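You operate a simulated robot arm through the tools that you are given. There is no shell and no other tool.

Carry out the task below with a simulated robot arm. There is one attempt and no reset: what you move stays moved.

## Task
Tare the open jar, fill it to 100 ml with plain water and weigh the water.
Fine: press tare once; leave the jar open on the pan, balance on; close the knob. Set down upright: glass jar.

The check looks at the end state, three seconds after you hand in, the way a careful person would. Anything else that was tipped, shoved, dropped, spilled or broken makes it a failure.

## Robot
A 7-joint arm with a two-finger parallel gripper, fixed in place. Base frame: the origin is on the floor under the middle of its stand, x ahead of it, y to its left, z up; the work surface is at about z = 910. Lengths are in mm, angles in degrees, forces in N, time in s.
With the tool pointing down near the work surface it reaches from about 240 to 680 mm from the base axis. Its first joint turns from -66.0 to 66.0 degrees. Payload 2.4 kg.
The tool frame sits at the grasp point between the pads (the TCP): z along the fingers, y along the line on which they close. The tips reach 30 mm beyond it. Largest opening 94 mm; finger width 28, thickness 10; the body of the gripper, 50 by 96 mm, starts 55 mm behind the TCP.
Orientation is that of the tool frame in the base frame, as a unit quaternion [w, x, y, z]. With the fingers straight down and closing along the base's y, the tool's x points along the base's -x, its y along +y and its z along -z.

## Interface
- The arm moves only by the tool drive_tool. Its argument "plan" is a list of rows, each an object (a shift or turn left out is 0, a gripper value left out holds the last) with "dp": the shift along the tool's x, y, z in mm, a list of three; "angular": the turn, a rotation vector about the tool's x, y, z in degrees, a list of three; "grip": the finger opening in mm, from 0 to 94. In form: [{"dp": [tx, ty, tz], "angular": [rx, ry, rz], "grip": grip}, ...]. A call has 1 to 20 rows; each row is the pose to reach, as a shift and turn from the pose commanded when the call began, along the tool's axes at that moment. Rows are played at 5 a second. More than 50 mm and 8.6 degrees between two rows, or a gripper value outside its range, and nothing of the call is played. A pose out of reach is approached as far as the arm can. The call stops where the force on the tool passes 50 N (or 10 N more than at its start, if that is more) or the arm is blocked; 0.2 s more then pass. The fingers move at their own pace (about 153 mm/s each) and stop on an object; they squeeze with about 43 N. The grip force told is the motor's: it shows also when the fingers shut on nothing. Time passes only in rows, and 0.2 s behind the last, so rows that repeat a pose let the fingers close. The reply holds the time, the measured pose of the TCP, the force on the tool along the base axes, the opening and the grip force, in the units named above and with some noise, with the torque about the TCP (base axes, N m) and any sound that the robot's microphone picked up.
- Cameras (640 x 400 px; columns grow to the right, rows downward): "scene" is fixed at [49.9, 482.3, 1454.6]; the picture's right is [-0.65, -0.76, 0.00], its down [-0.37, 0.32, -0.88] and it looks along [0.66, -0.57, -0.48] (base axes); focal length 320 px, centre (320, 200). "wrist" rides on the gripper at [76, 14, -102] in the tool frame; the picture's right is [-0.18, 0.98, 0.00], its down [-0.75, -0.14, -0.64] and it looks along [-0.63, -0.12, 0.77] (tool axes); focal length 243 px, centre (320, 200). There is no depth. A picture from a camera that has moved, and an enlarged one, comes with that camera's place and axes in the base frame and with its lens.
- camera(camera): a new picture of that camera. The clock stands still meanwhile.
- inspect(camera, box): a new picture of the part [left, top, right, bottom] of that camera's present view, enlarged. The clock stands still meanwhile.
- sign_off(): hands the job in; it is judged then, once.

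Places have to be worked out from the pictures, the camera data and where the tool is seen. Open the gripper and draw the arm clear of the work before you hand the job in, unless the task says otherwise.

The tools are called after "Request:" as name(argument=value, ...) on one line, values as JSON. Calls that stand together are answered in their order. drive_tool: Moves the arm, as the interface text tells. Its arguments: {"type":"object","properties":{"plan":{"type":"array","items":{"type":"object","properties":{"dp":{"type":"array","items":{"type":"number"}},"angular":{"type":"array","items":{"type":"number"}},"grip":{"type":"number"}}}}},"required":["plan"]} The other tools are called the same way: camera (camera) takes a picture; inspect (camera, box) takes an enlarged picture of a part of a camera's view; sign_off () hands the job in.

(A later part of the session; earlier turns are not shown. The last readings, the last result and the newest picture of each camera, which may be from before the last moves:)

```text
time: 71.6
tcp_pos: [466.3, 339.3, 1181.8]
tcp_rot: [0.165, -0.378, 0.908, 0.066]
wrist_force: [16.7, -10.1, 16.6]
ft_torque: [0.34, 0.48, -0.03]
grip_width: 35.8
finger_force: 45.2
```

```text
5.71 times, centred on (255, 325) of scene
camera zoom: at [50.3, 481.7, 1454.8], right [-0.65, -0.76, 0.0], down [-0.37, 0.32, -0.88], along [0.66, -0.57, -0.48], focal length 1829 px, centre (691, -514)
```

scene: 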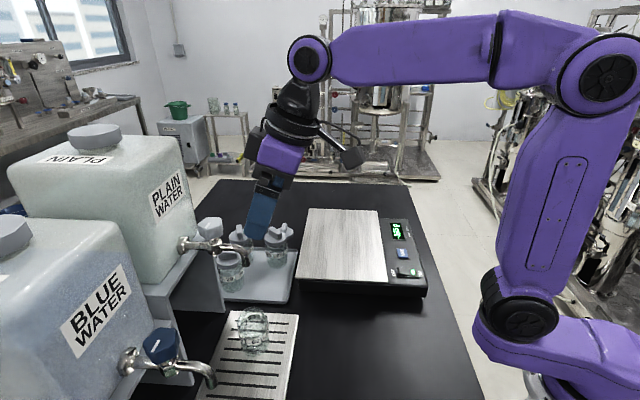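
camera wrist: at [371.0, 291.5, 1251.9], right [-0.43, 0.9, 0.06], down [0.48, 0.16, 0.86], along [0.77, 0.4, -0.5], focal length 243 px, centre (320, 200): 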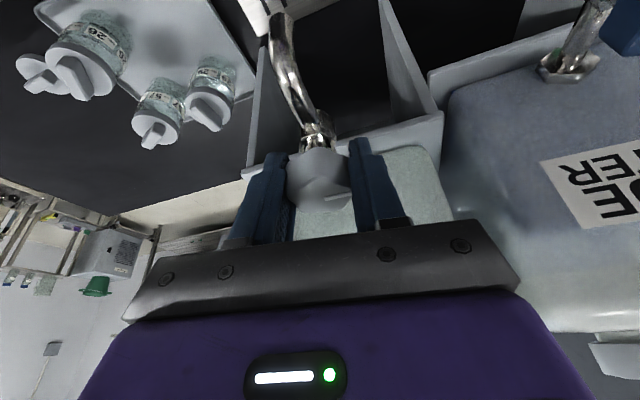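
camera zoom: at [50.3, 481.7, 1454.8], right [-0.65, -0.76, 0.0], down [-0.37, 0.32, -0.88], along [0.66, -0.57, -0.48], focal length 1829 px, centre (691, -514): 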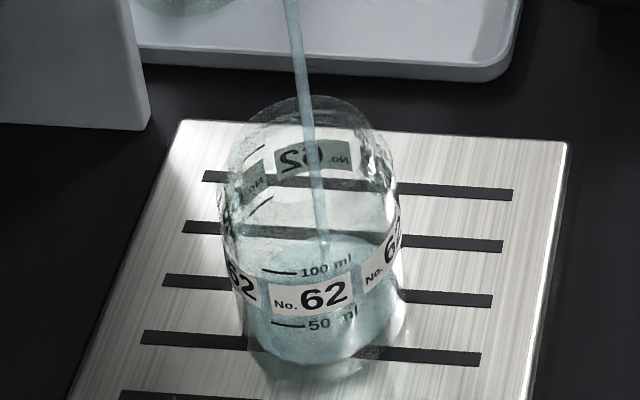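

The level is near 10 ml after about 2.6 s, roughly 4 ml/s. I'll hold another 3 s and measure again.

Request:
drive_tool(plan=[{"dp": [0, 0, 0]}, {"dp": [0, 0, 0]}, {"dp": [0, 0, 0]}, {"dp": [0, 0, 0]}, {"dp": [0, 0, 0]}, {"dp": [0, 0, 0]}, {"dp": [0, 0, 0]}, {"dp": [0, 0, 0]}, {"dp": [0, 0, 0]}, {"dp": [0, 0, 0]}, {"dp": [0, 0, 0]}, {"dp": [0, 0, 0]}, {"dp": [0, 0, 0]}, {"dp": [0, 0, 0]}])

Request:
inspect(camera="scene", box=[220, 290, 290, 360])

```text
time: 74.6
tcp_pos: [467.1, 339.0, 1181.1]
tcp_rot: [0.163, -0.379, 0.909, 0.067]
wrist_force: [18.1, -9.9, 16.7]
ft_torque: [0.51, 0.57, -0.04]
grip_width: 36.0
finger_force: 45.0
```

```text
5.71 times, centred on (255, 325) of scene
camera zoom: at [50.3, 481.7, 1454.8], right [-0.65, -0.76, 0.0], down [-0.37, 0.32, -0.88], along [0.66, -0.57, -0.48], focal length 1829 px, centre (691, -514)
```

zoom: 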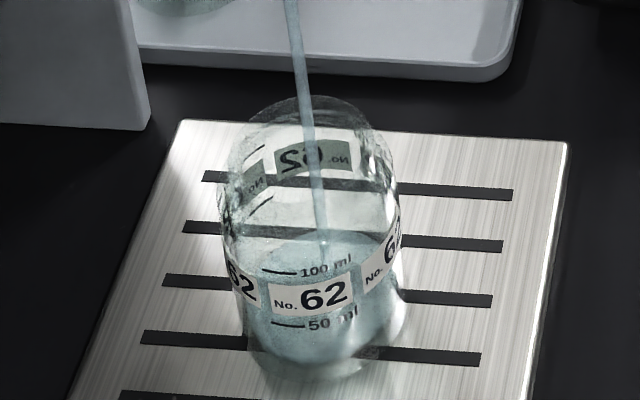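

The level rose only about 5 px, so the flow is nearer 1.5–2 ml/s. I'll open the knob another 8° to speed up moderately.

Request:
drive_tool(plan=[{"angular": [-1.4, 0, -3.8]}, {"angular": [-2.7, 0, -7.5]}, {"angular": [-2.7, 0, -7.5]}, {"angular": [-2.7, 0, -7.5]}, {"angular": [-2.7, 0, -7.5]}, {"angular": [-2.7, 0, -7.5]}, {"angular": [-2.7, 0, -7.5]}, {"angular": [-2.7, 0, -7.5]}, {"angular": [-2.7, 0, -7.5]}, {"angular": [-2.7, 0, -7.5]}])

Request:
inspect(camera="scene", box=[220, 290, 290, 360])

Request:
inspect(camera="scene", box=[180, 200, 320, 360])

```text
time: 76.8
tcp_pos: [466.5, 339.4, 1182.9]
tcp_rot: [0.159, -0.441, 0.88, 0.077]
wrist_force: [13.8, -12.1, 15.1]
ft_torque: [0.21, 0.71, -0.06]
grip_width: 36.2
finger_force: 44.7
```

```text
5.71 times, centred on (255, 325) of scene
camera zoom: at [50.2, 481.7, 1454.8], right [-0.65, -0.76, 0.0], down [-0.37, 0.32, -0.88], along [0.66, -0.57, -0.48], focal length 1829 px, centre (691, -514)
```

zoom: 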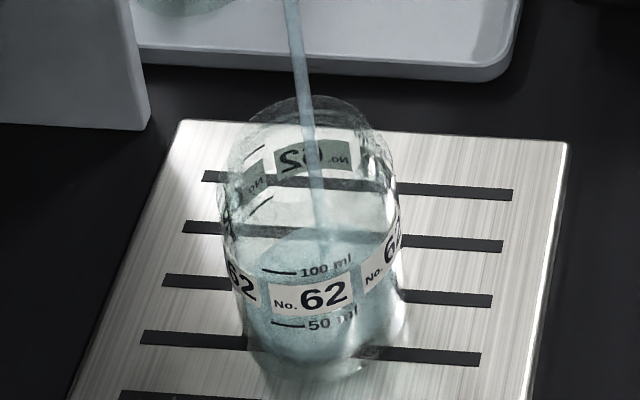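

```text
2.50 times, centred on (250, 280) of scene
camera zoom: at [50.2, 481.7, 1454.8], right [-0.65, -0.76, 0.0], down [-0.37, 0.32, -0.88], along [0.66, -0.57, -0.48], focal length 800 px, centre (495, 0)
```

zoom: 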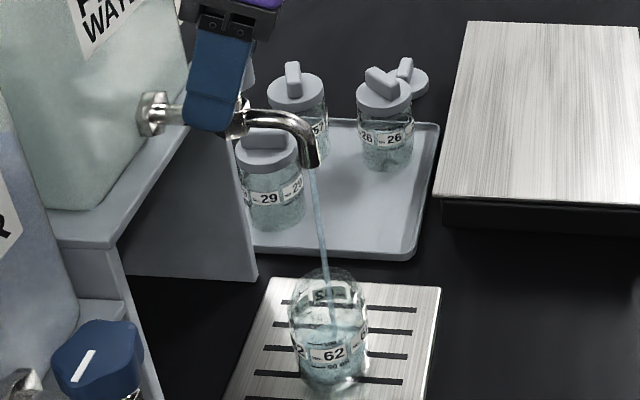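

The stream is a little thicker and the level is climbing. I'll hold for about 4 s and measure again.

Request:
drive_tool(plan=[{"dp": [0, 0, 0]}, {"dp": [0, 0, 0]}, {"dp": [0, 0, 0]}, {"dp": [0, 0, 0]}, {"dp": [0, 0, 0]}, {"dp": [0, 0, 0]}, {"dp": [0, 0, 0]}, {"dp": [0, 0, 0]}, {"dp": [0, 0, 0]}, {"dp": [0, 0, 0]}, {"dp": [0, 0, 0]}, {"dp": [0, 0, 0]}, {"dp": [0, 0, 0]}, {"dp": [0, 0, 0]}, {"dp": [0, 0, 0]}, {"dp": [0, 0, 0]}, {"dp": [0, 0, 0]}, {"dp": [0, 0, 0]}, {"dp": [0, 0, 0]}, {"dp": [0, 0, 0]}])

Request:
inspect(camera="scene", box=[220, 290, 290, 360])

```text
time: 81.0
tcp_pos: [466.2, 339.6, 1182.1]
tcp_rot: [0.159, -0.441, 0.88, 0.078]
wrist_force: [13.1, -12.1, 10.5]
ft_torque: [0.41, 0.59, -0.08]
grip_width: 35.8
finger_force: 44.9
```

```text
5.71 times, centred on (255, 325) of scene
camera zoom: at [50.2, 481.7, 1454.8], right [-0.65, -0.76, 0.0], down [-0.37, 0.32, -0.88], along [0.66, -0.57, -0.48], focal length 1829 px, centre (691, -514)
```

zoom: 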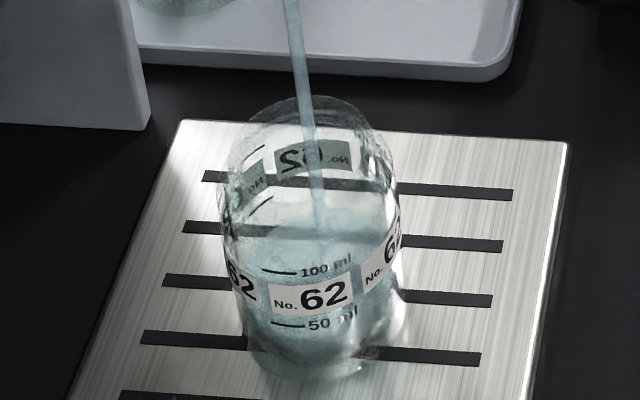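

The surface's far edge is near the rear 50 ml mark (about 43 ml), rising at about 3.4 ml/s. I'll hold another 4 s.

Request:
drive_tool(plan=[{"dp": [0, 0, 0]}, {"dp": [0, 0, 0]}, {"dp": [0, 0, 0]}, {"dp": [0, 0, 0]}, {"dp": [0, 0, 0]}, {"dp": [0, 0, 0]}, {"dp": [0, 0, 0]}, {"dp": [0, 0, 0]}, {"dp": [0, 0, 0]}, {"dp": [0, 0, 0]}, {"dp": [0, 0, 0]}, {"dp": [0, 0, 0]}, {"dp": [0, 0, 0]}, {"dp": [0, 0, 0]}, {"dp": [0, 0, 0]}, {"dp": [0, 0, 0]}, {"dp": [0, 0, 0]}, {"dp": [0, 0, 0]}, {"dp": [0, 0, 0]}, {"dp": [0, 0, 0]}])

Request:
inspect(camera="scene", box=[235, 300, 275, 350])

```text
time: 85.2
tcp_pos: [467.0, 339.2, 1181.2]
tcp_rot: [0.158, -0.442, 0.88, 0.078]
wrist_force: [12.2, -11.7, 7.7]
ft_torque: [0.36, 0.58, -0.05]
grip_width: 36.2
finger_force: 44.9
```

```text
8.00 times, centred on (255, 325) of scene
camera zoom: at [50.3, 481.7, 1454.8], right [-0.65, -0.76, 0.0], down [-0.37, 0.32, -0.88], along [0.66, -0.57, -0.48], focal length 2561 px, centre (840, -800)
```

zoom: 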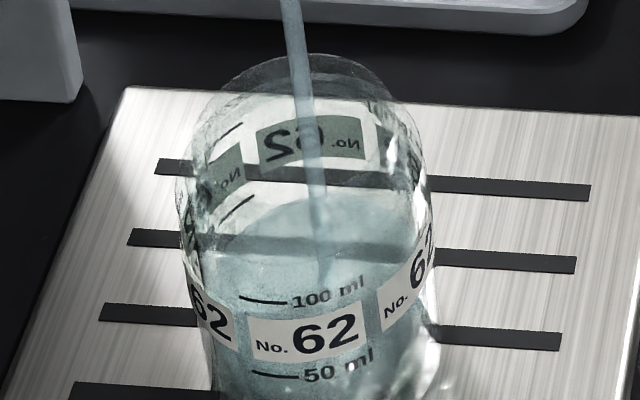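

I estimate about 45–48 ml now. I'll hold another 4 s.

Request:
drive_tool(plan=[{"dp": [0, 0, 0]}, {"dp": [0, 0, 0]}, {"dp": [0, 0, 0]}, {"dp": [0, 0, 0]}, {"dp": [0, 0, 0]}, {"dp": [0, 0, 0]}, {"dp": [0, 0, 0]}, {"dp": [0, 0, 0]}, {"dp": [0, 0, 0]}, {"dp": [0, 0, 0]}, {"dp": [0, 0, 0]}, {"dp": [0, 0, 0]}, {"dp": [0, 0, 0]}, {"dp": [0, 0, 0]}, {"dp": [0, 0, 0]}, {"dp": [0, 0, 0]}, {"dp": [0, 0, 0]}, {"dp": [0, 0, 0]}, {"dp": [0, 0, 0]}, {"dp": [0, 0, 0]}])

Request:
inspect(camera="scene", box=[235, 300, 275, 350])

```text
time: 89.4
tcp_pos: [467.9, 340.2, 1182.4]
tcp_rot: [0.158, -0.442, 0.879, 0.078]
wrist_force: [13.8, -11.5, 5.3]
ft_torque: [0.37, 0.59, -0.04]
grip_width: 36.0
finger_force: 44.5
```

```text
8.00 times, centred on (255, 325) of scene
camera zoom: at [50.3, 481.8, 1454.8], right [-0.65, -0.76, 0.0], down [-0.37, 0.32, -0.88], along [0.66, -0.57, -0.48], focal length 2561 px, centre (840, -800)
```

zoom: 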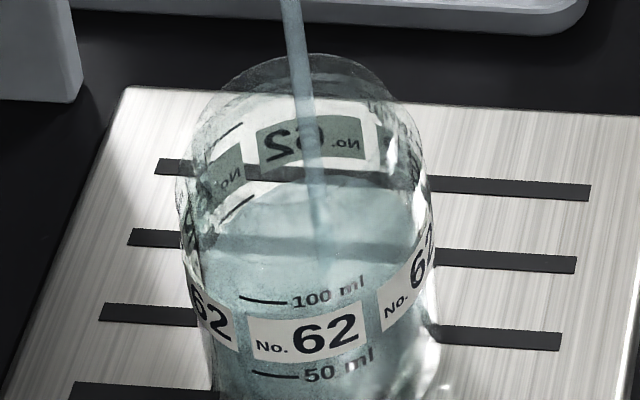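

About 60 ml now, by the far edge of the surface. I'll hold another 4 s.

Request:
drive_tool(plan=[{"dp": [0, 0, 0]}, {"dp": [0, 0, 0]}, {"dp": [0, 0, 0]}, {"dp": [0, 0, 0]}, {"dp": [0, 0, 0]}, {"dp": [0, 0, 0]}, {"dp": [0, 0, 0]}, {"dp": [0, 0, 0]}, {"dp": [0, 0, 0]}, {"dp": [0, 0, 0]}, {"dp": [0, 0, 0]}, {"dp": [0, 0, 0]}, {"dp": [0, 0, 0]}, {"dp": [0, 0, 0]}, {"dp": [0, 0, 0]}, {"dp": [0, 0, 0]}, {"dp": [0, 0, 0]}, {"dp": [0, 0, 0]}, {"dp": [0, 0, 0]}, {"dp": [0, 0, 0]}])

Request:
inspect(camera="scene", box=[235, 300, 275, 350])

```text
time: 93.6
tcp_pos: [467.4, 339.4, 1181.5]
tcp_rot: [0.158, -0.442, 0.879, 0.078]
wrist_force: [12.9, -10.9, 5.4]
ft_torque: [0.33, 0.6, -0.08]
grip_width: 35.8
finger_force: 44.7
```

```text
8.00 times, centred on (255, 325) of scene
camera zoom: at [50.3, 481.8, 1454.8], right [-0.65, -0.76, 0.0], down [-0.37, 0.32, -0.88], along [0.66, -0.57, -0.48], focal length 2561 px, centre (840, -800)
```

zoom: 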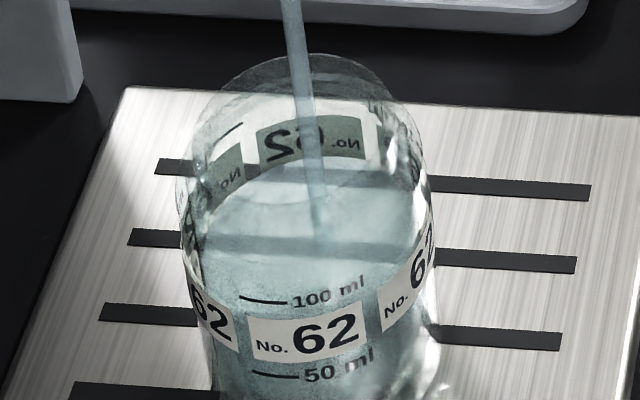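

About 70 ml now. I'll hold another 4 s.

Request:
drive_tool(plan=[{"dp": [0, 0, 0]}, {"dp": [0, 0, 0]}, {"dp": [0, 0, 0]}, {"dp": [0, 0, 0]}, {"dp": [0, 0, 0]}, {"dp": [0, 0, 0]}, {"dp": [0, 0, 0]}, {"dp": [0, 0, 0]}, {"dp": [0, 0, 0]}, {"dp": [0, 0, 0]}, {"dp": [0, 0, 0]}, {"dp": [0, 0, 0]}, {"dp": [0, 0, 0]}, {"dp": [0, 0, 0]}, {"dp": [0, 0, 0]}, {"dp": [0, 0, 0]}, {"dp": [0, 0, 0]}])

Request:
inspect(camera="scene", box=[235, 300, 275, 350])

```text
time: 97.2
tcp_pos: [467.2, 341.3, 1181.0]
tcp_rot: [0.158, -0.441, 0.88, 0.077]
wrist_force: [14.1, -10.9, 5.0]
ft_torque: [0.35, 0.62, -0.07]
grip_width: 35.8
finger_force: 45.0
```

```text
8.00 times, centred on (255, 325) of scene
camera zoom: at [50.4, 481.8, 1454.8], right [-0.65, -0.76, 0.0], down [-0.37, 0.32, -0.88], along [0.66, -0.57, -0.48], focal length 2561 px, centre (840, -800)
```

zoom: 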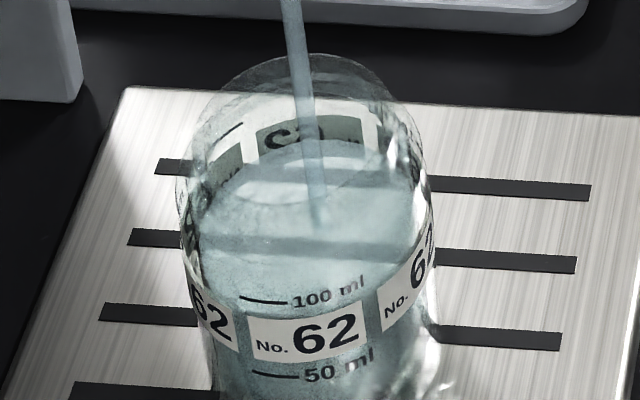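

Now about 79–84 ml. I'll hold just under 2 s more and then look closely before closing.

Request:
drive_tool(plan=[{"dp": [0, 0, 0]}, {"dp": [0, 0, 0]}, {"dp": [0, 0, 0]}, {"dp": [0, 0, 0]}, {"dp": [0, 0, 0]}, {"dp": [0, 0, 0]}, {"dp": [0, 0, 0]}])

Request:
inspect(camera="scene", box=[235, 300, 275, 350])

```text
time: 98.8
tcp_pos: [467.7, 340.1, 1182.1]
tcp_rot: [0.158, -0.442, 0.88, 0.078]
wrist_force: [13.6, -11.4, 4.6]
ft_torque: [0.28, 0.6, -0.09]
grip_width: 36.1
finger_force: 45.1
```

```text
8.00 times, centred on (255, 325) of scene
camera zoom: at [50.4, 481.8, 1454.8], right [-0.65, -0.76, 0.0], down [-0.37, 0.32, -0.88], along [0.66, -0.57, -0.48], focal length 2561 px, centre (840, -800)
```

zoom: 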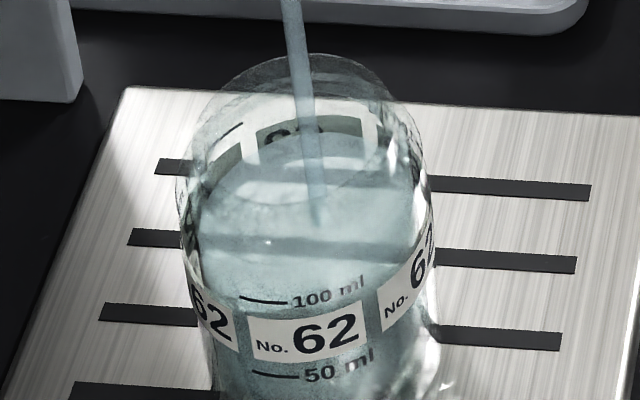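

The far edge is at about 84–89 ml. I'll close the knob now, turning back the 18° I opened, and then measure precisely.

Request:
drive_tool(plan=[{"angular": [2.05, 0, 5.65]}, {"angular": [4.1, 0, 11.3]}, {"angular": [6.15, 0, 16.9]}, {"angular": [6.15, 0, 16.9]}, {"angular": [6.15, 0, 16.9]}, {"angular": [6.15, 0, 16.9]}])

Request:
inspect(camera="scene", box=[180, 200, 320, 360])

Request:
inspect(camera="scene", box=[235, 300, 275, 350])

Request:
inspect(camera="wrist", box=[240, 100, 400, 240])

```text
time: 100.2
tcp_pos: [468.2, 340.2, 1181.8]
tcp_rot: [0.168, -0.298, 0.938, 0.053]
wrist_force: [10.6, -9.2, 5.9]
ft_torque: [0.08, 0.85, -0.07]
grip_width: 35.7
finger_force: 44.6
```

```text
2.50 times, centred on (250, 280) of scene
camera zoom: at [50.3, 481.9, 1454.8], right [-0.65, -0.76, 0.0], down [-0.37, 0.32, -0.88], along [0.66, -0.57, -0.48], focal length 800 px, centre (495, 0)
```

zoom: 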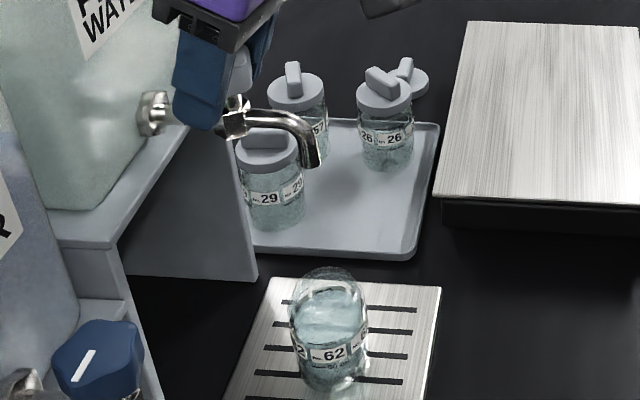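

```text
8.00 times, centred on (255, 325) of scene
camera zoom: at [50.3, 481.9, 1454.8], right [-0.65, -0.76, 0.0], down [-0.37, 0.32, -0.88], along [0.66, -0.57, -0.48], focal length 2561 px, centre (840, -800)
```

zoom: 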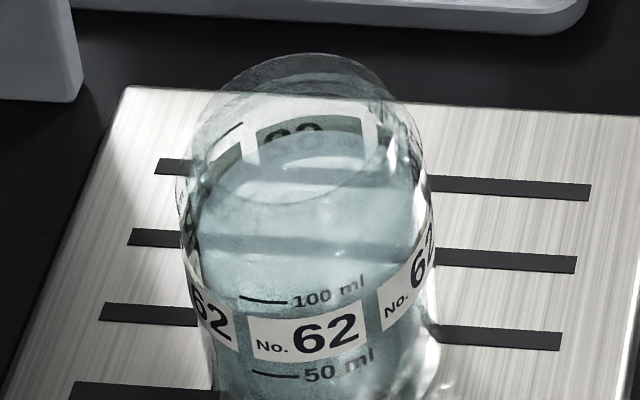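

```text
2.86 times, centred on (320, 170) of wrist
camera zoom: at [371.4, 291.7, 1251.5], right [-0.43, 0.9, 0.06], down [0.48, 0.17, 0.86], along [0.77, 0.4, -0.5], focal length 693 px, centre (320, 286)
```

zoom: 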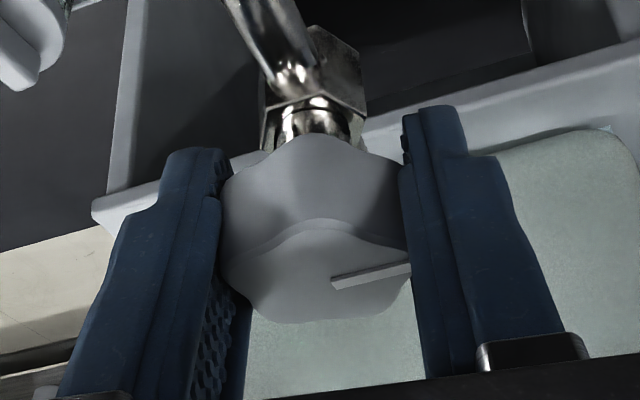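

The stream has stopped and the knob mark is back at its start. I'll zoom in tighter on the jar to read the level as accurately as possible.

Request:
inspect(camera="scene", box=[240, 305, 270, 340])

Request:
inspect(camera="scene", box=[238, 320, 272, 352])

```text
11.43 times, centred on (255, 322) of scene
camera zoom: at [50.3, 481.9, 1454.8], right [-0.65, -0.76, 0.0], down [-0.37, 0.32, -0.88], along [0.66, -0.57, -0.48], focal length 3658 px, centre (1063, -1200)
```

zoom: 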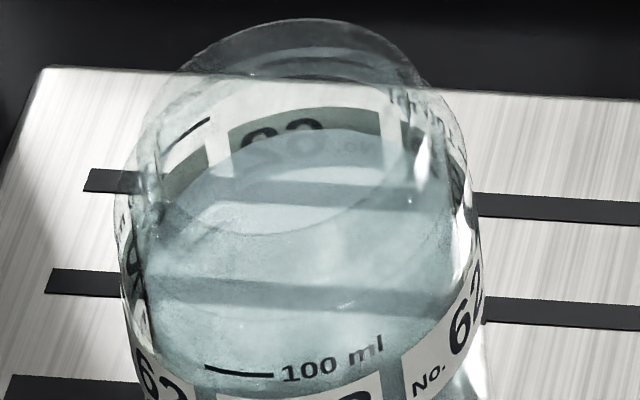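

```text
12.50 times, centred on (255, 336) of scene
camera zoom: at [50.3, 481.9, 1454.8], right [-0.65, -0.76, 0.0], down [-0.37, 0.32, -0.88], along [0.66, -0.57, -0.48], focal length 4001 px, centre (1132, -1500)
```

zoom: 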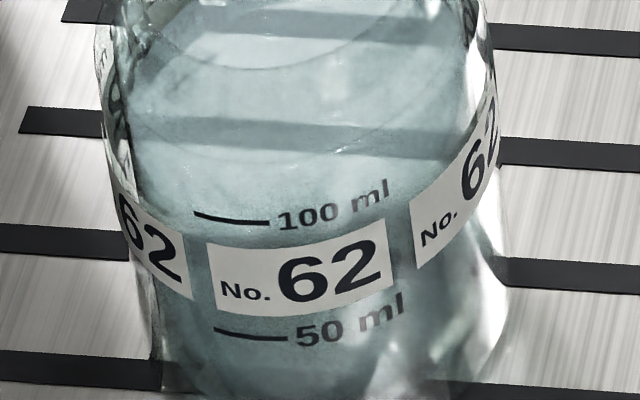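

My best estimate is about 87 ml (±4). I'll top up by roughly 10 ml with the small 10° opening (about 2 ml/s), checking midway.

Request:
drive_tool(plan=[{"angular": [-1.7, 0, -4.7]}, {"angular": [-3.4, 0, -9.4]}, {"angular": [-3.4, 0, -9.4]}, {"angular": [-3.4, 0, -9.4]}, {"angular": [-3.4, 0, -9.4]}, {"angular": [-3.4, 0, -9.4]}, {"angular": [-3.4, 0, -9.4]}, {"angular": [-3.4, 0, -9.4]}, {"angular": [-3.4, 0, -9.4]}, {"angular": [-3.4, 0, -9.4]}, {"angular": [-3.4, 0, -9.4]}, {"angular": [-3.4, 0, -9.4]}, {"angular": [-3.4, 0, -9.4]}])

Request:
inspect(camera="scene", box=[240, 305, 270, 340])

Request:
inspect(camera="scene", box=[235, 300, 275, 350])

```text
time: 103.0
tcp_pos: [467.9, 340.9, 1181.5]
tcp_rot: [0.165, -0.378, 0.909, 0.066]
wrist_force: [21.5, -5.5, 12.9]
ft_torque: [0.33, 0.77, -0.04]
grip_width: 36.1
finger_force: 45.0
```

```text
11.43 times, centred on (255, 322) of scene
camera zoom: at [50.5, 482.0, 1454.7], right [-0.65, -0.76, 0.0], down [-0.37, 0.32, -0.88], along [0.66, -0.57, -0.48], focal length 3658 px, centre (1063, -1200)
```

zoom: 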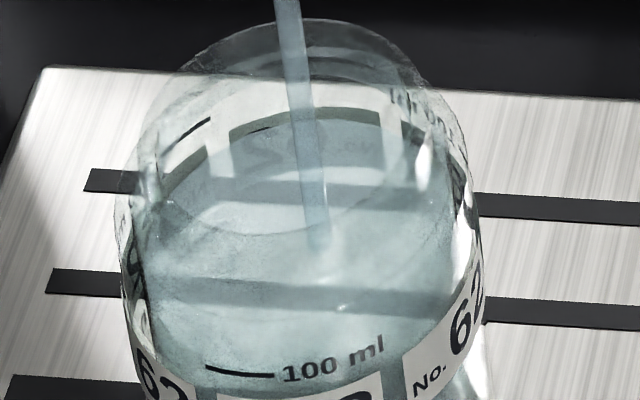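

```text
8.00 times, centred on (255, 325) of scene
camera zoom: at [50.5, 482.0, 1454.7], right [-0.65, -0.76, 0.0], down [-0.37, 0.32, -0.88], along [0.66, -0.57, -0.48], focal length 2561 px, centre (840, -800)
```

zoom: 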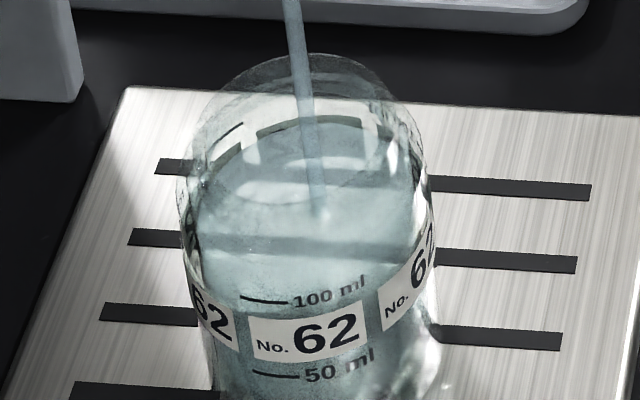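

Now about 90 ml, with the far edge nearly at the rear label's top. I'll hold 2.4 s more and re-check.

Request:
drive_tool(plan=[{"dp": [0, 0, 0]}, {"dp": [0, 0, 0]}, {"dp": [0, 0, 0]}, {"dp": [0, 0, 0]}, {"dp": [0, 0, 0]}, {"dp": [0, 0, 0]}, {"dp": [0, 0, 0]}, {"dp": [0, 0, 0]}, {"dp": [0, 0, 0]}, {"dp": [0, 0, 0]}, {"dp": [0, 0, 0]}])

Request:
inspect(camera="scene", box=[240, 305, 270, 340])

Request:
inspect(camera="scene", box=[238, 320, 272, 352])

```text
time: 105.4
tcp_pos: [467.7, 339.6, 1181.3]
tcp_rot: [0.164, -0.379, 0.908, 0.066]
wrist_force: [20.5, -6.2, 13.6]
ft_torque: [0.49, 0.51, -0.04]
grip_width: 36.2
finger_force: 45.2
```

```text
11.43 times, centred on (255, 322) of scene
camera zoom: at [50.5, 481.9, 1454.8], right [-0.65, -0.76, 0.0], down [-0.37, 0.32, -0.88], along [0.66, -0.57, -0.48], focal length 3658 px, centre (1063, -1200)
```

zoom: 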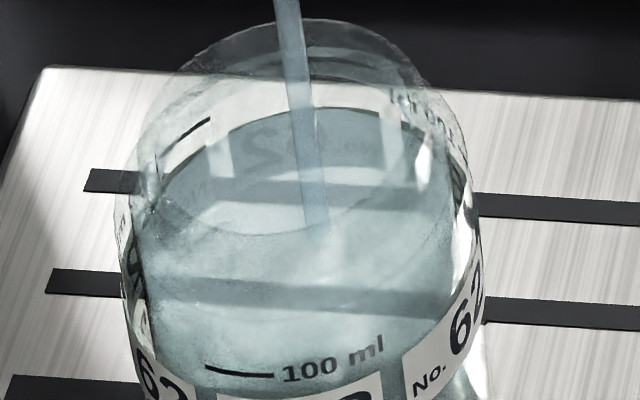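

```text
12.50 times, centred on (255, 336) of scene
camera zoom: at [50.5, 481.9, 1454.8], right [-0.65, -0.76, 0.0], down [-0.37, 0.32, -0.88], along [0.66, -0.57, -0.48], focal length 4001 px, centre (1132, -1500)
```

zoom: 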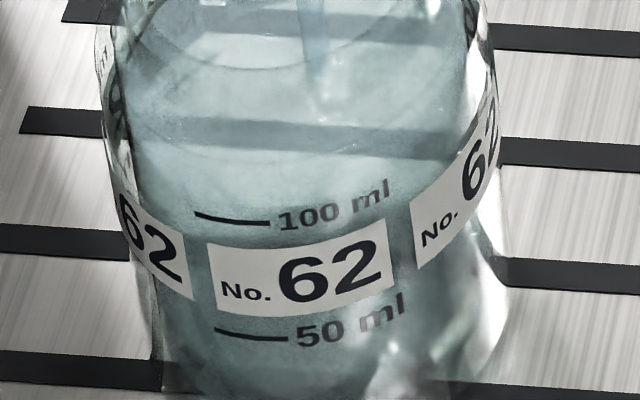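

The far edge is now level with the rear label's top, which I work out as about 95 ml. I'll let it run 1.6 s more and close in the same call.

Request:
drive_tool(plan=[{"dp": [0, 0, 0]}, {"dp": [0, 0, 0]}, {"dp": [0, 0, 0]}, {"dp": [0, 0, 0]}, {"dp": [0, 0, 0]}, {"dp": [0, 0, 0]}, {"dp": [0, 0, 0]}, {"angular": [1.7, 0, 4.7]}, {"angular": [3.4, 0, 9.4]}, {"angular": [3.5, 0, 9.6]}, {"angular": [3.5, 0, 9.6]}, {"angular": [3.5, 0, 9.6]}])

Request:
inspect(camera="scene", box=[240, 305, 270, 340])

Request:
inspect(camera="scene", box=[180, 200, 320, 360])

Request:
inspect(camera="wrist", box=[240, 0, 400, 240])

```text
time: 108.0
tcp_pos: [466.7, 340.2, 1182.3]
tcp_rot: [0.168, -0.296, 0.939, 0.052]
wrist_force: [20.7, -3.0, -5.1]
ft_torque: [1.18, -0.38, -0.05]
grip_width: 36.0
finger_force: 45.0
```

```text
11.43 times, centred on (255, 322) of scene
camera zoom: at [50.7, 482.2, 1454.6], right [-0.65, -0.76, 0.0], down [-0.37, 0.32, -0.88], along [0.66, -0.57, -0.48], focal length 3658 px, centre (1063, -1200)
```

zoom: 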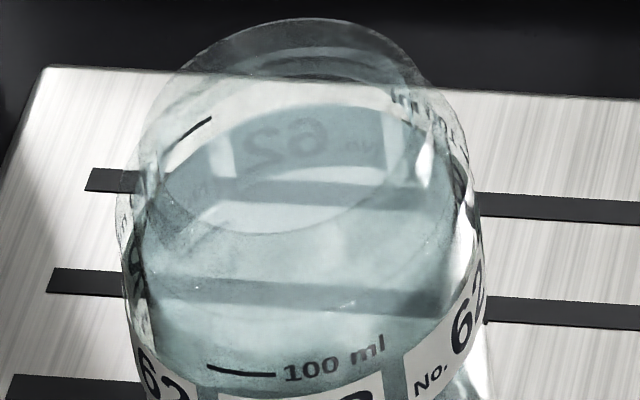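

```text
2.50 times, centred on (250, 280) of scene
camera zoom: at [50.7, 482.2, 1454.6], right [-0.65, -0.76, 0.0], down [-0.37, 0.32, -0.88], along [0.66, -0.57, -0.48], focal length 800 px, centre (495, 0)
```

zoom: 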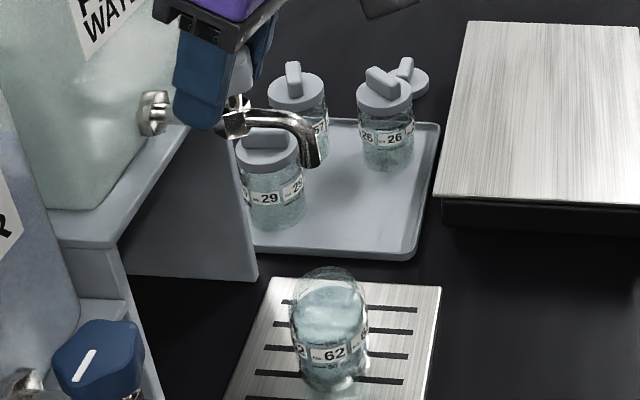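

```text
1.67 times, centred on (320, 120) of wrist
camera zoom: at [371.2, 292.1, 1251.4], right [-0.42, 0.9, 0.06], down [0.48, 0.16, 0.86], along [0.77, 0.4, -0.5], focal length 404 px, centre (320, 333)
```

zoom: 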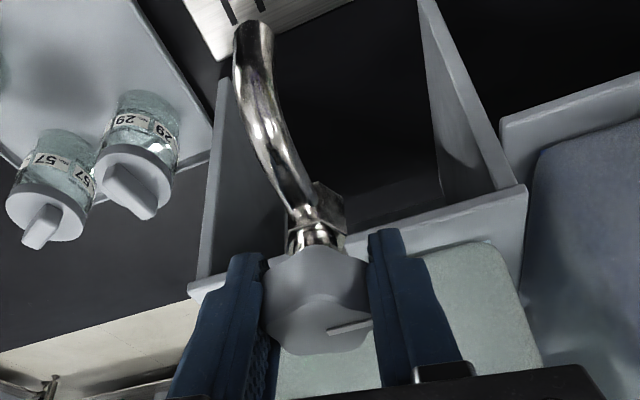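

The stream is off and the level reads about 98 ml. I'll release the knob and back the hand out along the way it came.

Request:
drive_tool(plan=[{"dp": [0, 0, 0], "grip": 42}, {"dp": [0, 0, 0], "grip": 60}, {"dp": [0, 0, 0], "grip": 84}, {"dp": [0, 0, 0], "grip": 84}, {"dp": [10, -1.5, -3.7]}, {"dp": [25, -3.6, -9]}, {"dp": [41, -5.9, -15]}, {"dp": [41, -5.9, -15]}])

Request:
inspect(camera="scene", box=[165, 200, 315, 350])

Request:
camera(camera="wrist")

```text
time: 109.8
tcp_pos: [435.7, 310.2, 1182.2]
tcp_rot: [0.169, -0.298, 0.938, 0.053]
wrist_force: [-0.4, 0.9, 0.1]
ft_torque: [-0.01, 0.01, -0.02]
grip_width: 83.8
finger_force: 0.1
```

```text
2.67 times, centred on (240, 275) of scene
camera zoom: at [49.9, 482.3, 1454.6], right [-0.65, -0.76, 0.0], down [-0.37, 0.32, -0.88], along [0.66, -0.57, -0.48], focal length 854 px, centre (533, 0)
```

zoom: 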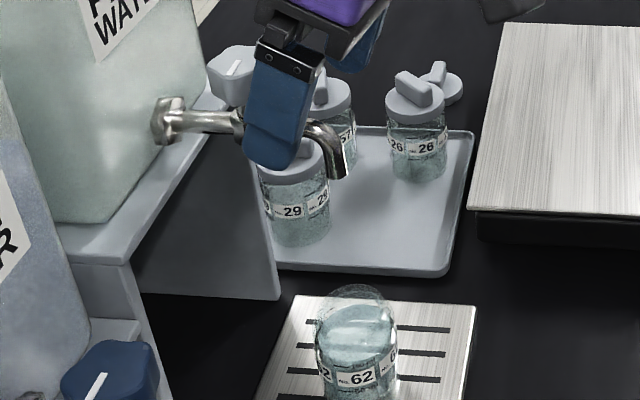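

```text
taken
camera wrist: at [339.4, 261.5, 1252.1], right [-0.42, 0.9, 0.06], down [0.48, 0.16, 0.86], along [0.77, 0.4, -0.5], focal length 243 px, centre (320, 200)
```

wrist: 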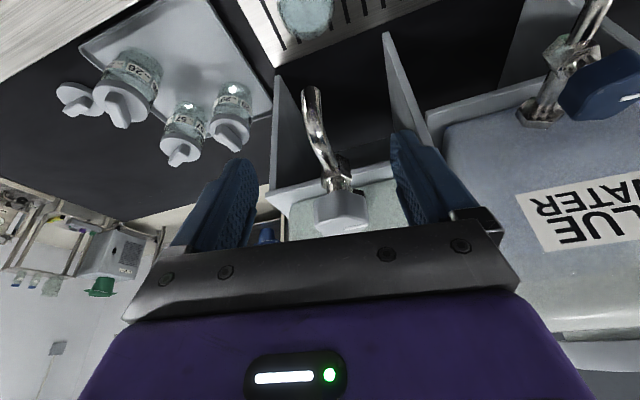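

The knob is free and nothing drips. To avoid the straight-wrist problem, I'll re-grip the jar from the side (azimuth about 70°), where the wrist stays well bent. First I'll back off from the tap and swing the hand around.

Request:
drive_tool(plan=[{"dp": [21.2, -2.4, -18.3]}, {"dp": [36.2, -4.4, -45.1]}, {"dp": [43.3, -15, -47.6], "angular": [-2.4, 0, -6.58]}, {"dp": [50.2, -26.3, -48.1], "angular": [-4.8, 0, -13.2]}, {"dp": [55.8, -35, -46.9], "angular": [-7.2, 0, -19.7]}, {"dp": [60.6, -41.3, -43.3], "angular": [-9.6, 0, -26.3]}, {"dp": [60.6, -41.3, -43.3], "angular": [-12, 0, -32.9]}, {"dp": [60.6, -41.3, -43.3], "angular": [-12, 0, -32.9]}, {"dp": [60.6, -41.3, -43.3], "angular": [-12, 0, -32.9]}])

Request:
camera(camera="scene")

Request:
camera(camera="wrist")

```text
time: 111.8
tcp_pos: [398.6, 234.7, 1200.9]
tcp_rot: [0.144, -0.567, 0.805, 0.099]
wrist_force: [-0.9, 0.8, 0.4]
ft_torque: [-0.02, 0.0, 0.01]
grip_width: 84.2
finger_force: 0.1
```

```text
taken
```

scene: 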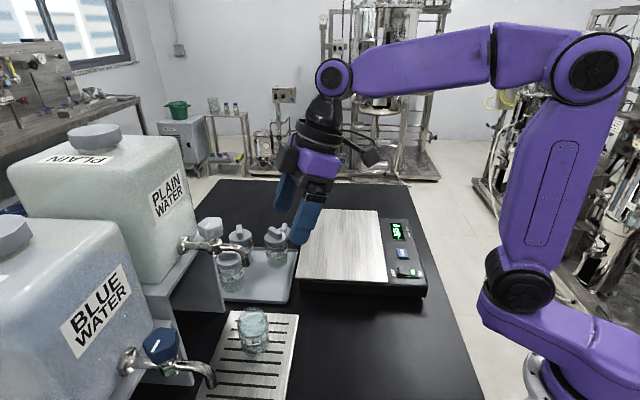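

```text
taken
camera wrist: at [348.6, 140.7, 1271.0], right [-0.87, 0.5, 0.06], down [0.29, 0.41, 0.86], along [0.4, 0.77, -0.5], focal length 243 px, centre (320, 200)
```

wrist: 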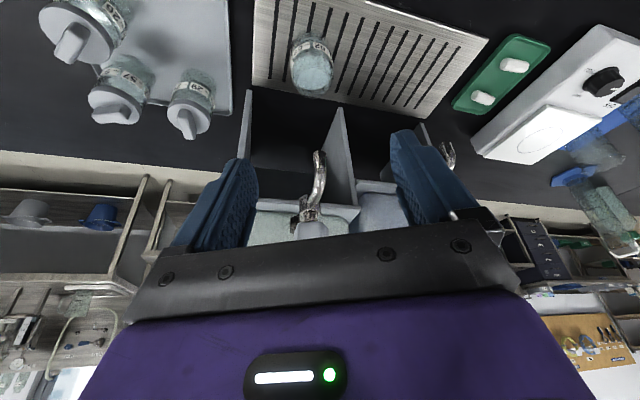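

Pose reached cleanly. Now I'll descend to the pre-grasp pose beside the jar while tilting to 45°, which also gives the wrist camera a side view of the water level.

Request:
drive_tool(plan=[{"dp": [8, -1, 25], "angular": [0, -4, 0]}, {"dp": [18, -2, 55], "angular": [0, -9, 0]}, {"dp": [28, -3, 85], "angular": [0, -14, 0]}, {"dp": [39, -4, 115], "angular": [0, -19, 0]}, {"dp": [48, -5, 140], "angular": [0, -23, 0]}, {"dp": [52.3, -5.1, 150.2], "angular": [0, -25, 0]}, {"dp": [52.3, -5.1, 150.2], "angular": [0, -25, 0]}, {"dp": [52.3, -5.1, 150.2], "angular": [0, -25, 0]}])

Request:
camera(camera="wrist")

Request:
camera(camera="scene")

```text
time: 113.6
tcp_pos: [405.3, 237.3, 1043.6]
tcp_rot: [0.316, -0.531, 0.755, 0.219]
wrist_force: [-0.1, 0.1, 0.1]
ft_torque: [0.01, -0.02, 0.02]
grip_width: 84.1
finger_force: 0.1
```

```text
taken
camera wrist: at [348.2, 124.7, 1061.6], right [-0.88, 0.46, 0.13], down [0.15, 0.03, 0.99], along [0.45, 0.89, -0.09], focal length 243 px, centre (320, 200)
```

wrist: 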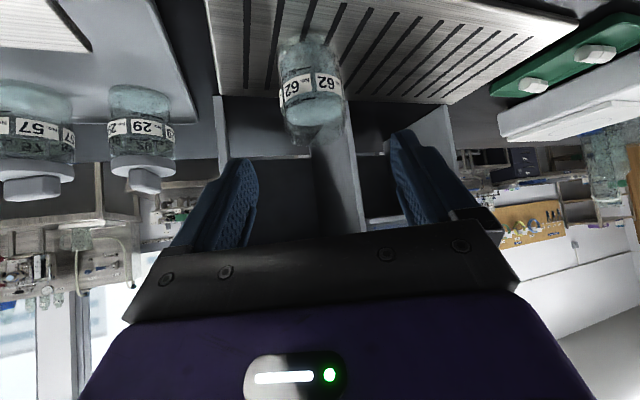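

```text
taken
```

scene: 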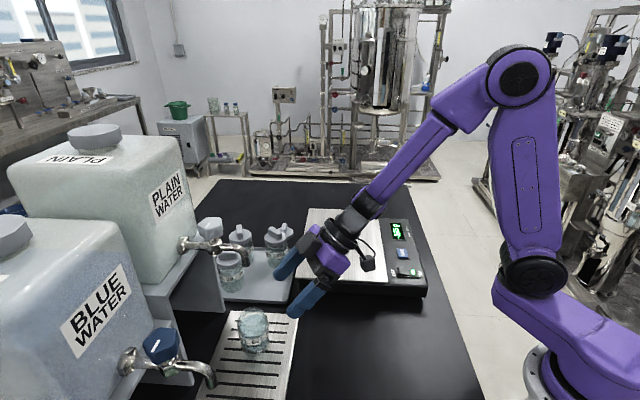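

Good, no warnings. I'll zoom the wrist view on the jar to read the water level from the side.

Request:
inspect(camera="wrist", box=[265, 20, 365, 150])

Request:
inspect(camera="wrist", box=[275, 60, 350, 115])

```text
3.08 times, centred on (315, 85) of wrist
camera zoom: at [348.2, 124.7, 1061.6], right [-0.88, 0.46, 0.13], down [0.15, 0.03, 0.99], along [0.45, 0.89, -0.09], focal length 746 px, centre (335, 554)
```

zoom: 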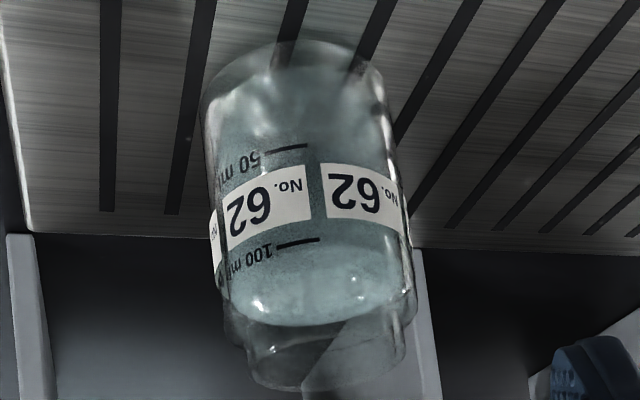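

```text
7.27 times, centred on (312, 88) of wrist
camera zoom: at [348.2, 124.7, 1061.6], right [-0.88, 0.46, 0.13], down [0.15, 0.03, 0.99], along [0.45, 0.89, -0.09], focal length 1764 px, centre (374, 1018)
```

zoom: 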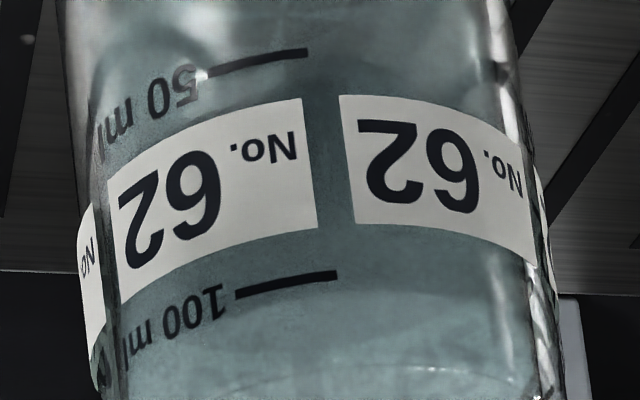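

From this side view, projecting the surface edge against the 100 ml tick gives about 99 ml, right at the mark. I'll now move in along the finger axis, stopping partway to check centring.

Request:
drive_tool(plan=[{"dp": [1, -1, 20]}, {"dp": [2, -2, 40]}, {"dp": [3, -2.5, 55]}, {"dp": [3, -2.5, 62]}, {"dp": [3, -2.5, 62]}, {"dp": [3, -2.5, 62]}])

Request:
camera(camera="wrist")

Request:
inspect(camera="scene", box=[195, 220, 375, 370])

```text
time: 115.0
tcp_pos: [421.9, 275.7, 997.0]
tcp_rot: [0.315, -0.532, 0.755, 0.219]
wrist_force: [0.0, 0.0, 0.5]
ft_torque: [0.01, 0.0, -0.01]
grip_width: 83.8
finger_force: 0.1
```

```text
taken
camera wrist: at [363.8, 162.8, 1014.7], right [-0.88, 0.46, 0.13], down [0.15, 0.02, 0.99], along [0.45, 0.89, -0.09], focal length 243 px, centre (320, 200)
```

wrist: 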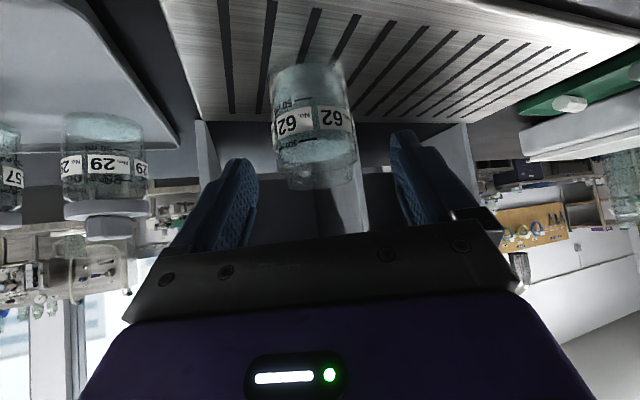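

```text
2.67 times, centred on (285, 295) of scene
camera zoom: at [49.9, 482.3, 1454.6], right [-0.65, -0.76, 0.0], down [-0.37, 0.32, -0.88], along [0.66, -0.57, -0.48], focal length 854 px, centre (413, -53)
```

zoom: 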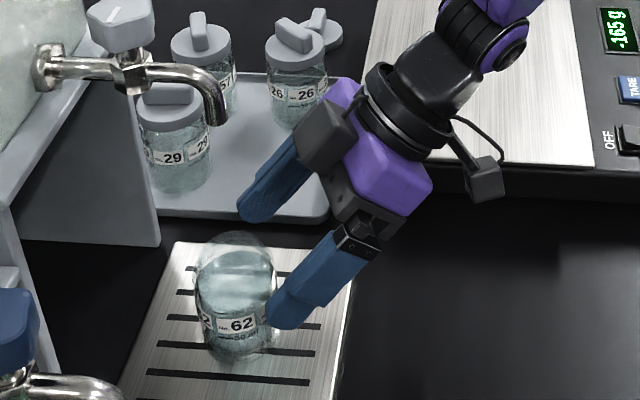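

The jar is centred to within a millimetre. I'll go in the last 47 mm.

Request:
drive_tool(plan=[{"dp": [0, 0, 15]}, {"dp": [0, 0, 30]}, {"dp": [0, 0, 42]}, {"dp": [0, 0, 47]}, {"dp": [0, 0, 47]}, {"dp": [0, 0, 47]}])

Request:
camera(camera="wrist")

Request:
inspect(camera="scene", box=[195, 220, 375, 370])

```text
time: 116.4
tcp_pos: [433.5, 306.0, 963.8]
tcp_rot: [0.316, -0.531, 0.755, 0.219]
wrist_force: [0.8, -0.8, 0.0]
ft_torque: [-0.01, 0.02, 0.0]
grip_width: 84.0
finger_force: 0.0
```

```text
taken
camera wrist: at [376.4, 193.9, 981.9], right [-0.88, 0.46, 0.13], down [0.15, 0.02, 0.99], along [0.45, 0.89, -0.09], focal length 243 px, centre (320, 200)
```

wrist: 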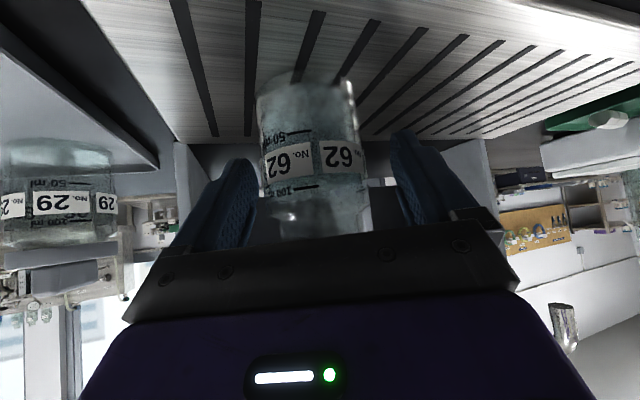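

```text
2.67 times, centred on (285, 295) of scene
camera zoom: at [49.9, 482.3, 1454.6], right [-0.65, -0.76, 0.0], down [-0.37, 0.32, -0.88], along [0.66, -0.57, -0.48], focal length 854 px, centre (413, -53)
```

zoom: 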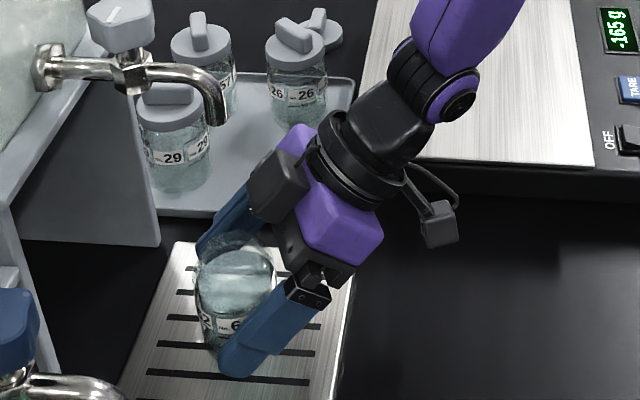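

The hand is around the jar. The camera is now nearly level with the water, so I'll take one more level reading before gripping.

Request:
inspect(camera="wrist", box=[245, 120, 375, 245])

```text
3.20 times, centred on (310, 182) of wrist
camera zoom: at [376.4, 193.9, 981.9], right [-0.88, 0.46, 0.13], down [0.15, 0.02, 0.99], along [0.45, 0.89, -0.09], focal length 776 px, centre (352, 256)
```

zoom: 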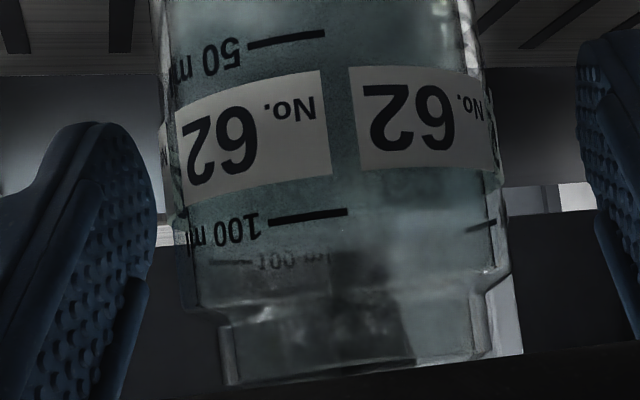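

The front and rear 100 ml ticks bracket the surface, so the level is right. Closing the fingers on the jar.

Request:
drive_tool(plan=[{"grip": 70}, {"grip": 63}, {"grip": 54}, {"grip": 46}, {"grip": 44}, {"grip": 44}])

```text
time: 117.8
tcp_pos: [433.3, 307.0, 962.9]
tcp_rot: [0.316, -0.531, 0.755, 0.219]
wrist_force: [1.0, 0.2, 2.7]
ft_torque: [0.02, 0.05, 0.02]
grip_width: 59.3
finger_force: 42.8
```

Gripped at 59.3 mm. I'll lift slowly by 12 mm and check.

Request:
drive_tool(plan=[{"dp": [-1.4, 0, -1.4]}, {"dp": [-3.5, 0, -3.5]}, {"dp": [-6, 0, -6]}, {"dp": [-8.5, 0, -8.5]}, {"dp": [-8.5, 0, -8.5]}])

Request:
inspect(camera="scene", box=[195, 220, 375, 370])

```text
time: 119.0
tcp_pos: [433.8, 306.7, 976.8]
tcp_rot: [0.315, -0.531, 0.755, 0.219]
wrist_force: [-0.2, -0.8, -2.7]
ft_torque: [-0.04, -0.03, -0.01]
grip_width: 59.1
finger_force: 43.1
```

```text
2.67 times, centred on (285, 295) of scene
camera zoom: at [50.0, 482.3, 1454.6], right [-0.65, -0.76, 0.0], down [-0.37, 0.32, -0.88], along [0.66, -0.57, -0.48], focal length 854 px, centre (413, -53)
```

zoom: 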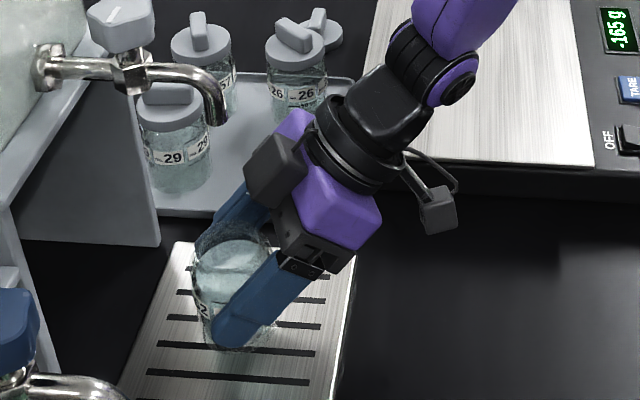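

The jar is lifted and upright, and the 2.7 N load matches about 265 g. I'll move it straight out from under the spout, then raise it 60 mm, smoothly.

Request:
drive_tool(plan=[{"dp": [4, 0, -4]}, {"dp": [14, 0, -14]}, {"dp": [27, 0, -27]}, {"dp": [40, 0, -40]}, {"dp": [51, 0, -51]}, {"dp": [54, 0, -58]}, {"dp": [47, 0, -66]}, {"dp": [37, 0, -76]}, {"dp": [26, 0, -87]}, {"dp": [17.5, 0, -95.3]}, {"dp": [14, 0, -98.8]}, {"dp": [14, 0, -98.8]}])

Request:
camera(camera="scene")

Request:
camera(camera="wrist")

```text
time: 121.6
tcp_pos: [407.9, 229.9, 1033.9]
tcp_rot: [0.316, -0.531, 0.755, 0.22]
wrist_force: [0.7, 0.5, -2.6]
ft_torque: [-0.02, 0.0, 0.05]
grip_width: 59.3
finger_force: 42.9
```

```text
taken
```

scene: 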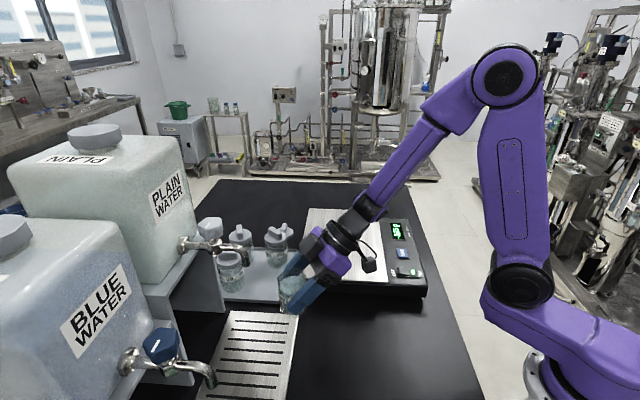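

```text
taken
camera wrist: at [350.4, 117.9, 1053.2], right [-0.88, 0.46, 0.13], down [0.15, 0.03, 0.99], along [0.45, 0.89, -0.09], focal length 243 px, centre (320, 200)
```

wrist: 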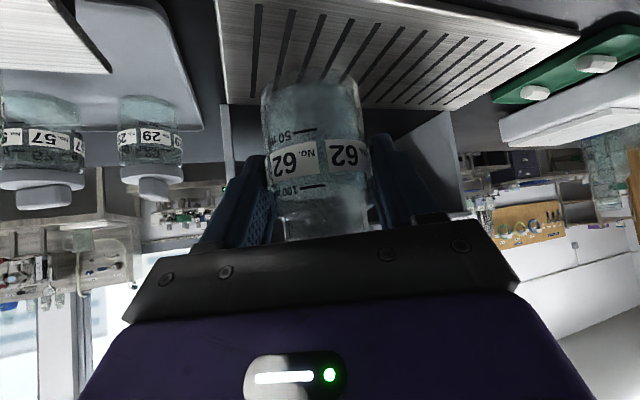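

Everything is upright and clear. I'll carry the jar over the pan to (504, 15), keeping about 14 mm above it and rotating 30° about the vertical on the way.

Request:
drive_tool(plan=[{"dp": [3.6, -5, -3.6], "angular": [0.6, 0, 0.6]}, {"dp": [11.9, -16.6, -12.2], "angular": [2.1, 0, 2.1]}, {"dp": [23.8, -33.2, -24.3], "angular": [4.2, 0, 4.2]}, {"dp": [36.8, -51.5, -37.7], "angular": [6.6, 0, 6.6]}, {"dp": [49.9, -69.8, -51.1], "angular": [8.9, 0, 8.9]}, {"dp": [63, -88.1, -64.4], "angular": [11.2, 0, 11.2]}, {"dp": [76, -106.4, -77.8], "angular": [13.6, 0, 13.6]}, {"dp": [89.1, -124.7, -91.2], "angular": [15.9, 0, 15.9]}, {"dp": [101, -141.3, -103.4], "angular": [18, 0, 18]}, {"dp": [110.5, -154.6, -113.1], "angular": [19.7, 0, 19.7]}, {"dp": [116.4, -162.9, -119.2], "angular": [20.8, 0, 20.8]}, {"dp": [118.8, -166.2, -121.6], "angular": [21.2, 0, 21.2]}, {"dp": [118.8, -166.2, -121.6], "angular": [21.2, 0, 21.2]}, {"dp": [118.8, -166.2, -121.6], "angular": [21.2, 0, 21.2]}])

Request:
camera(camera="scene")

Request:
inspect(camera="scene", box=[290, 150, 430, 290])

```text
time: 124.6
tcp_pos: [505.2, 15.8, 1038.1]
tcp_rot: [0.362, -0.317, 0.867, 0.131]
wrist_force: [-0.4, 0.1, -2.9]
ft_torque: [-0.03, -0.02, -0.02]
grip_width: 59.4
finger_force: 43.1
```

```text
taken
```

scene: 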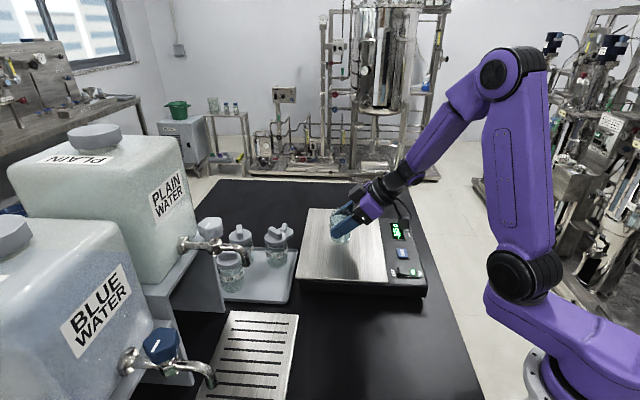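

```text
2.86 times, centred on (360, 220) of scene
camera zoom: at [50.0, 482.3, 1454.6], right [-0.65, -0.76, 0.0], down [-0.37, 0.32, -0.88], along [0.66, -0.57, -0.48], focal length 914 px, centre (206, 143)
```

zoom: 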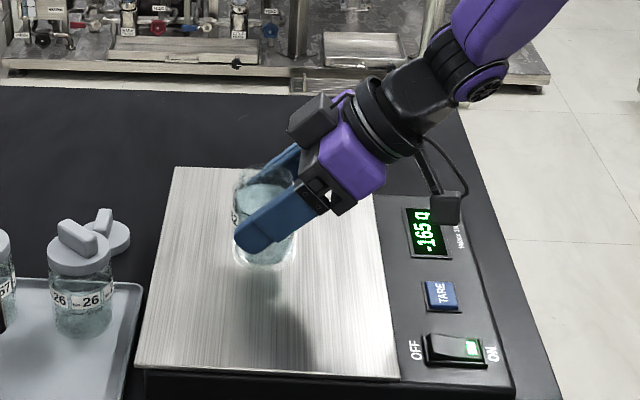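

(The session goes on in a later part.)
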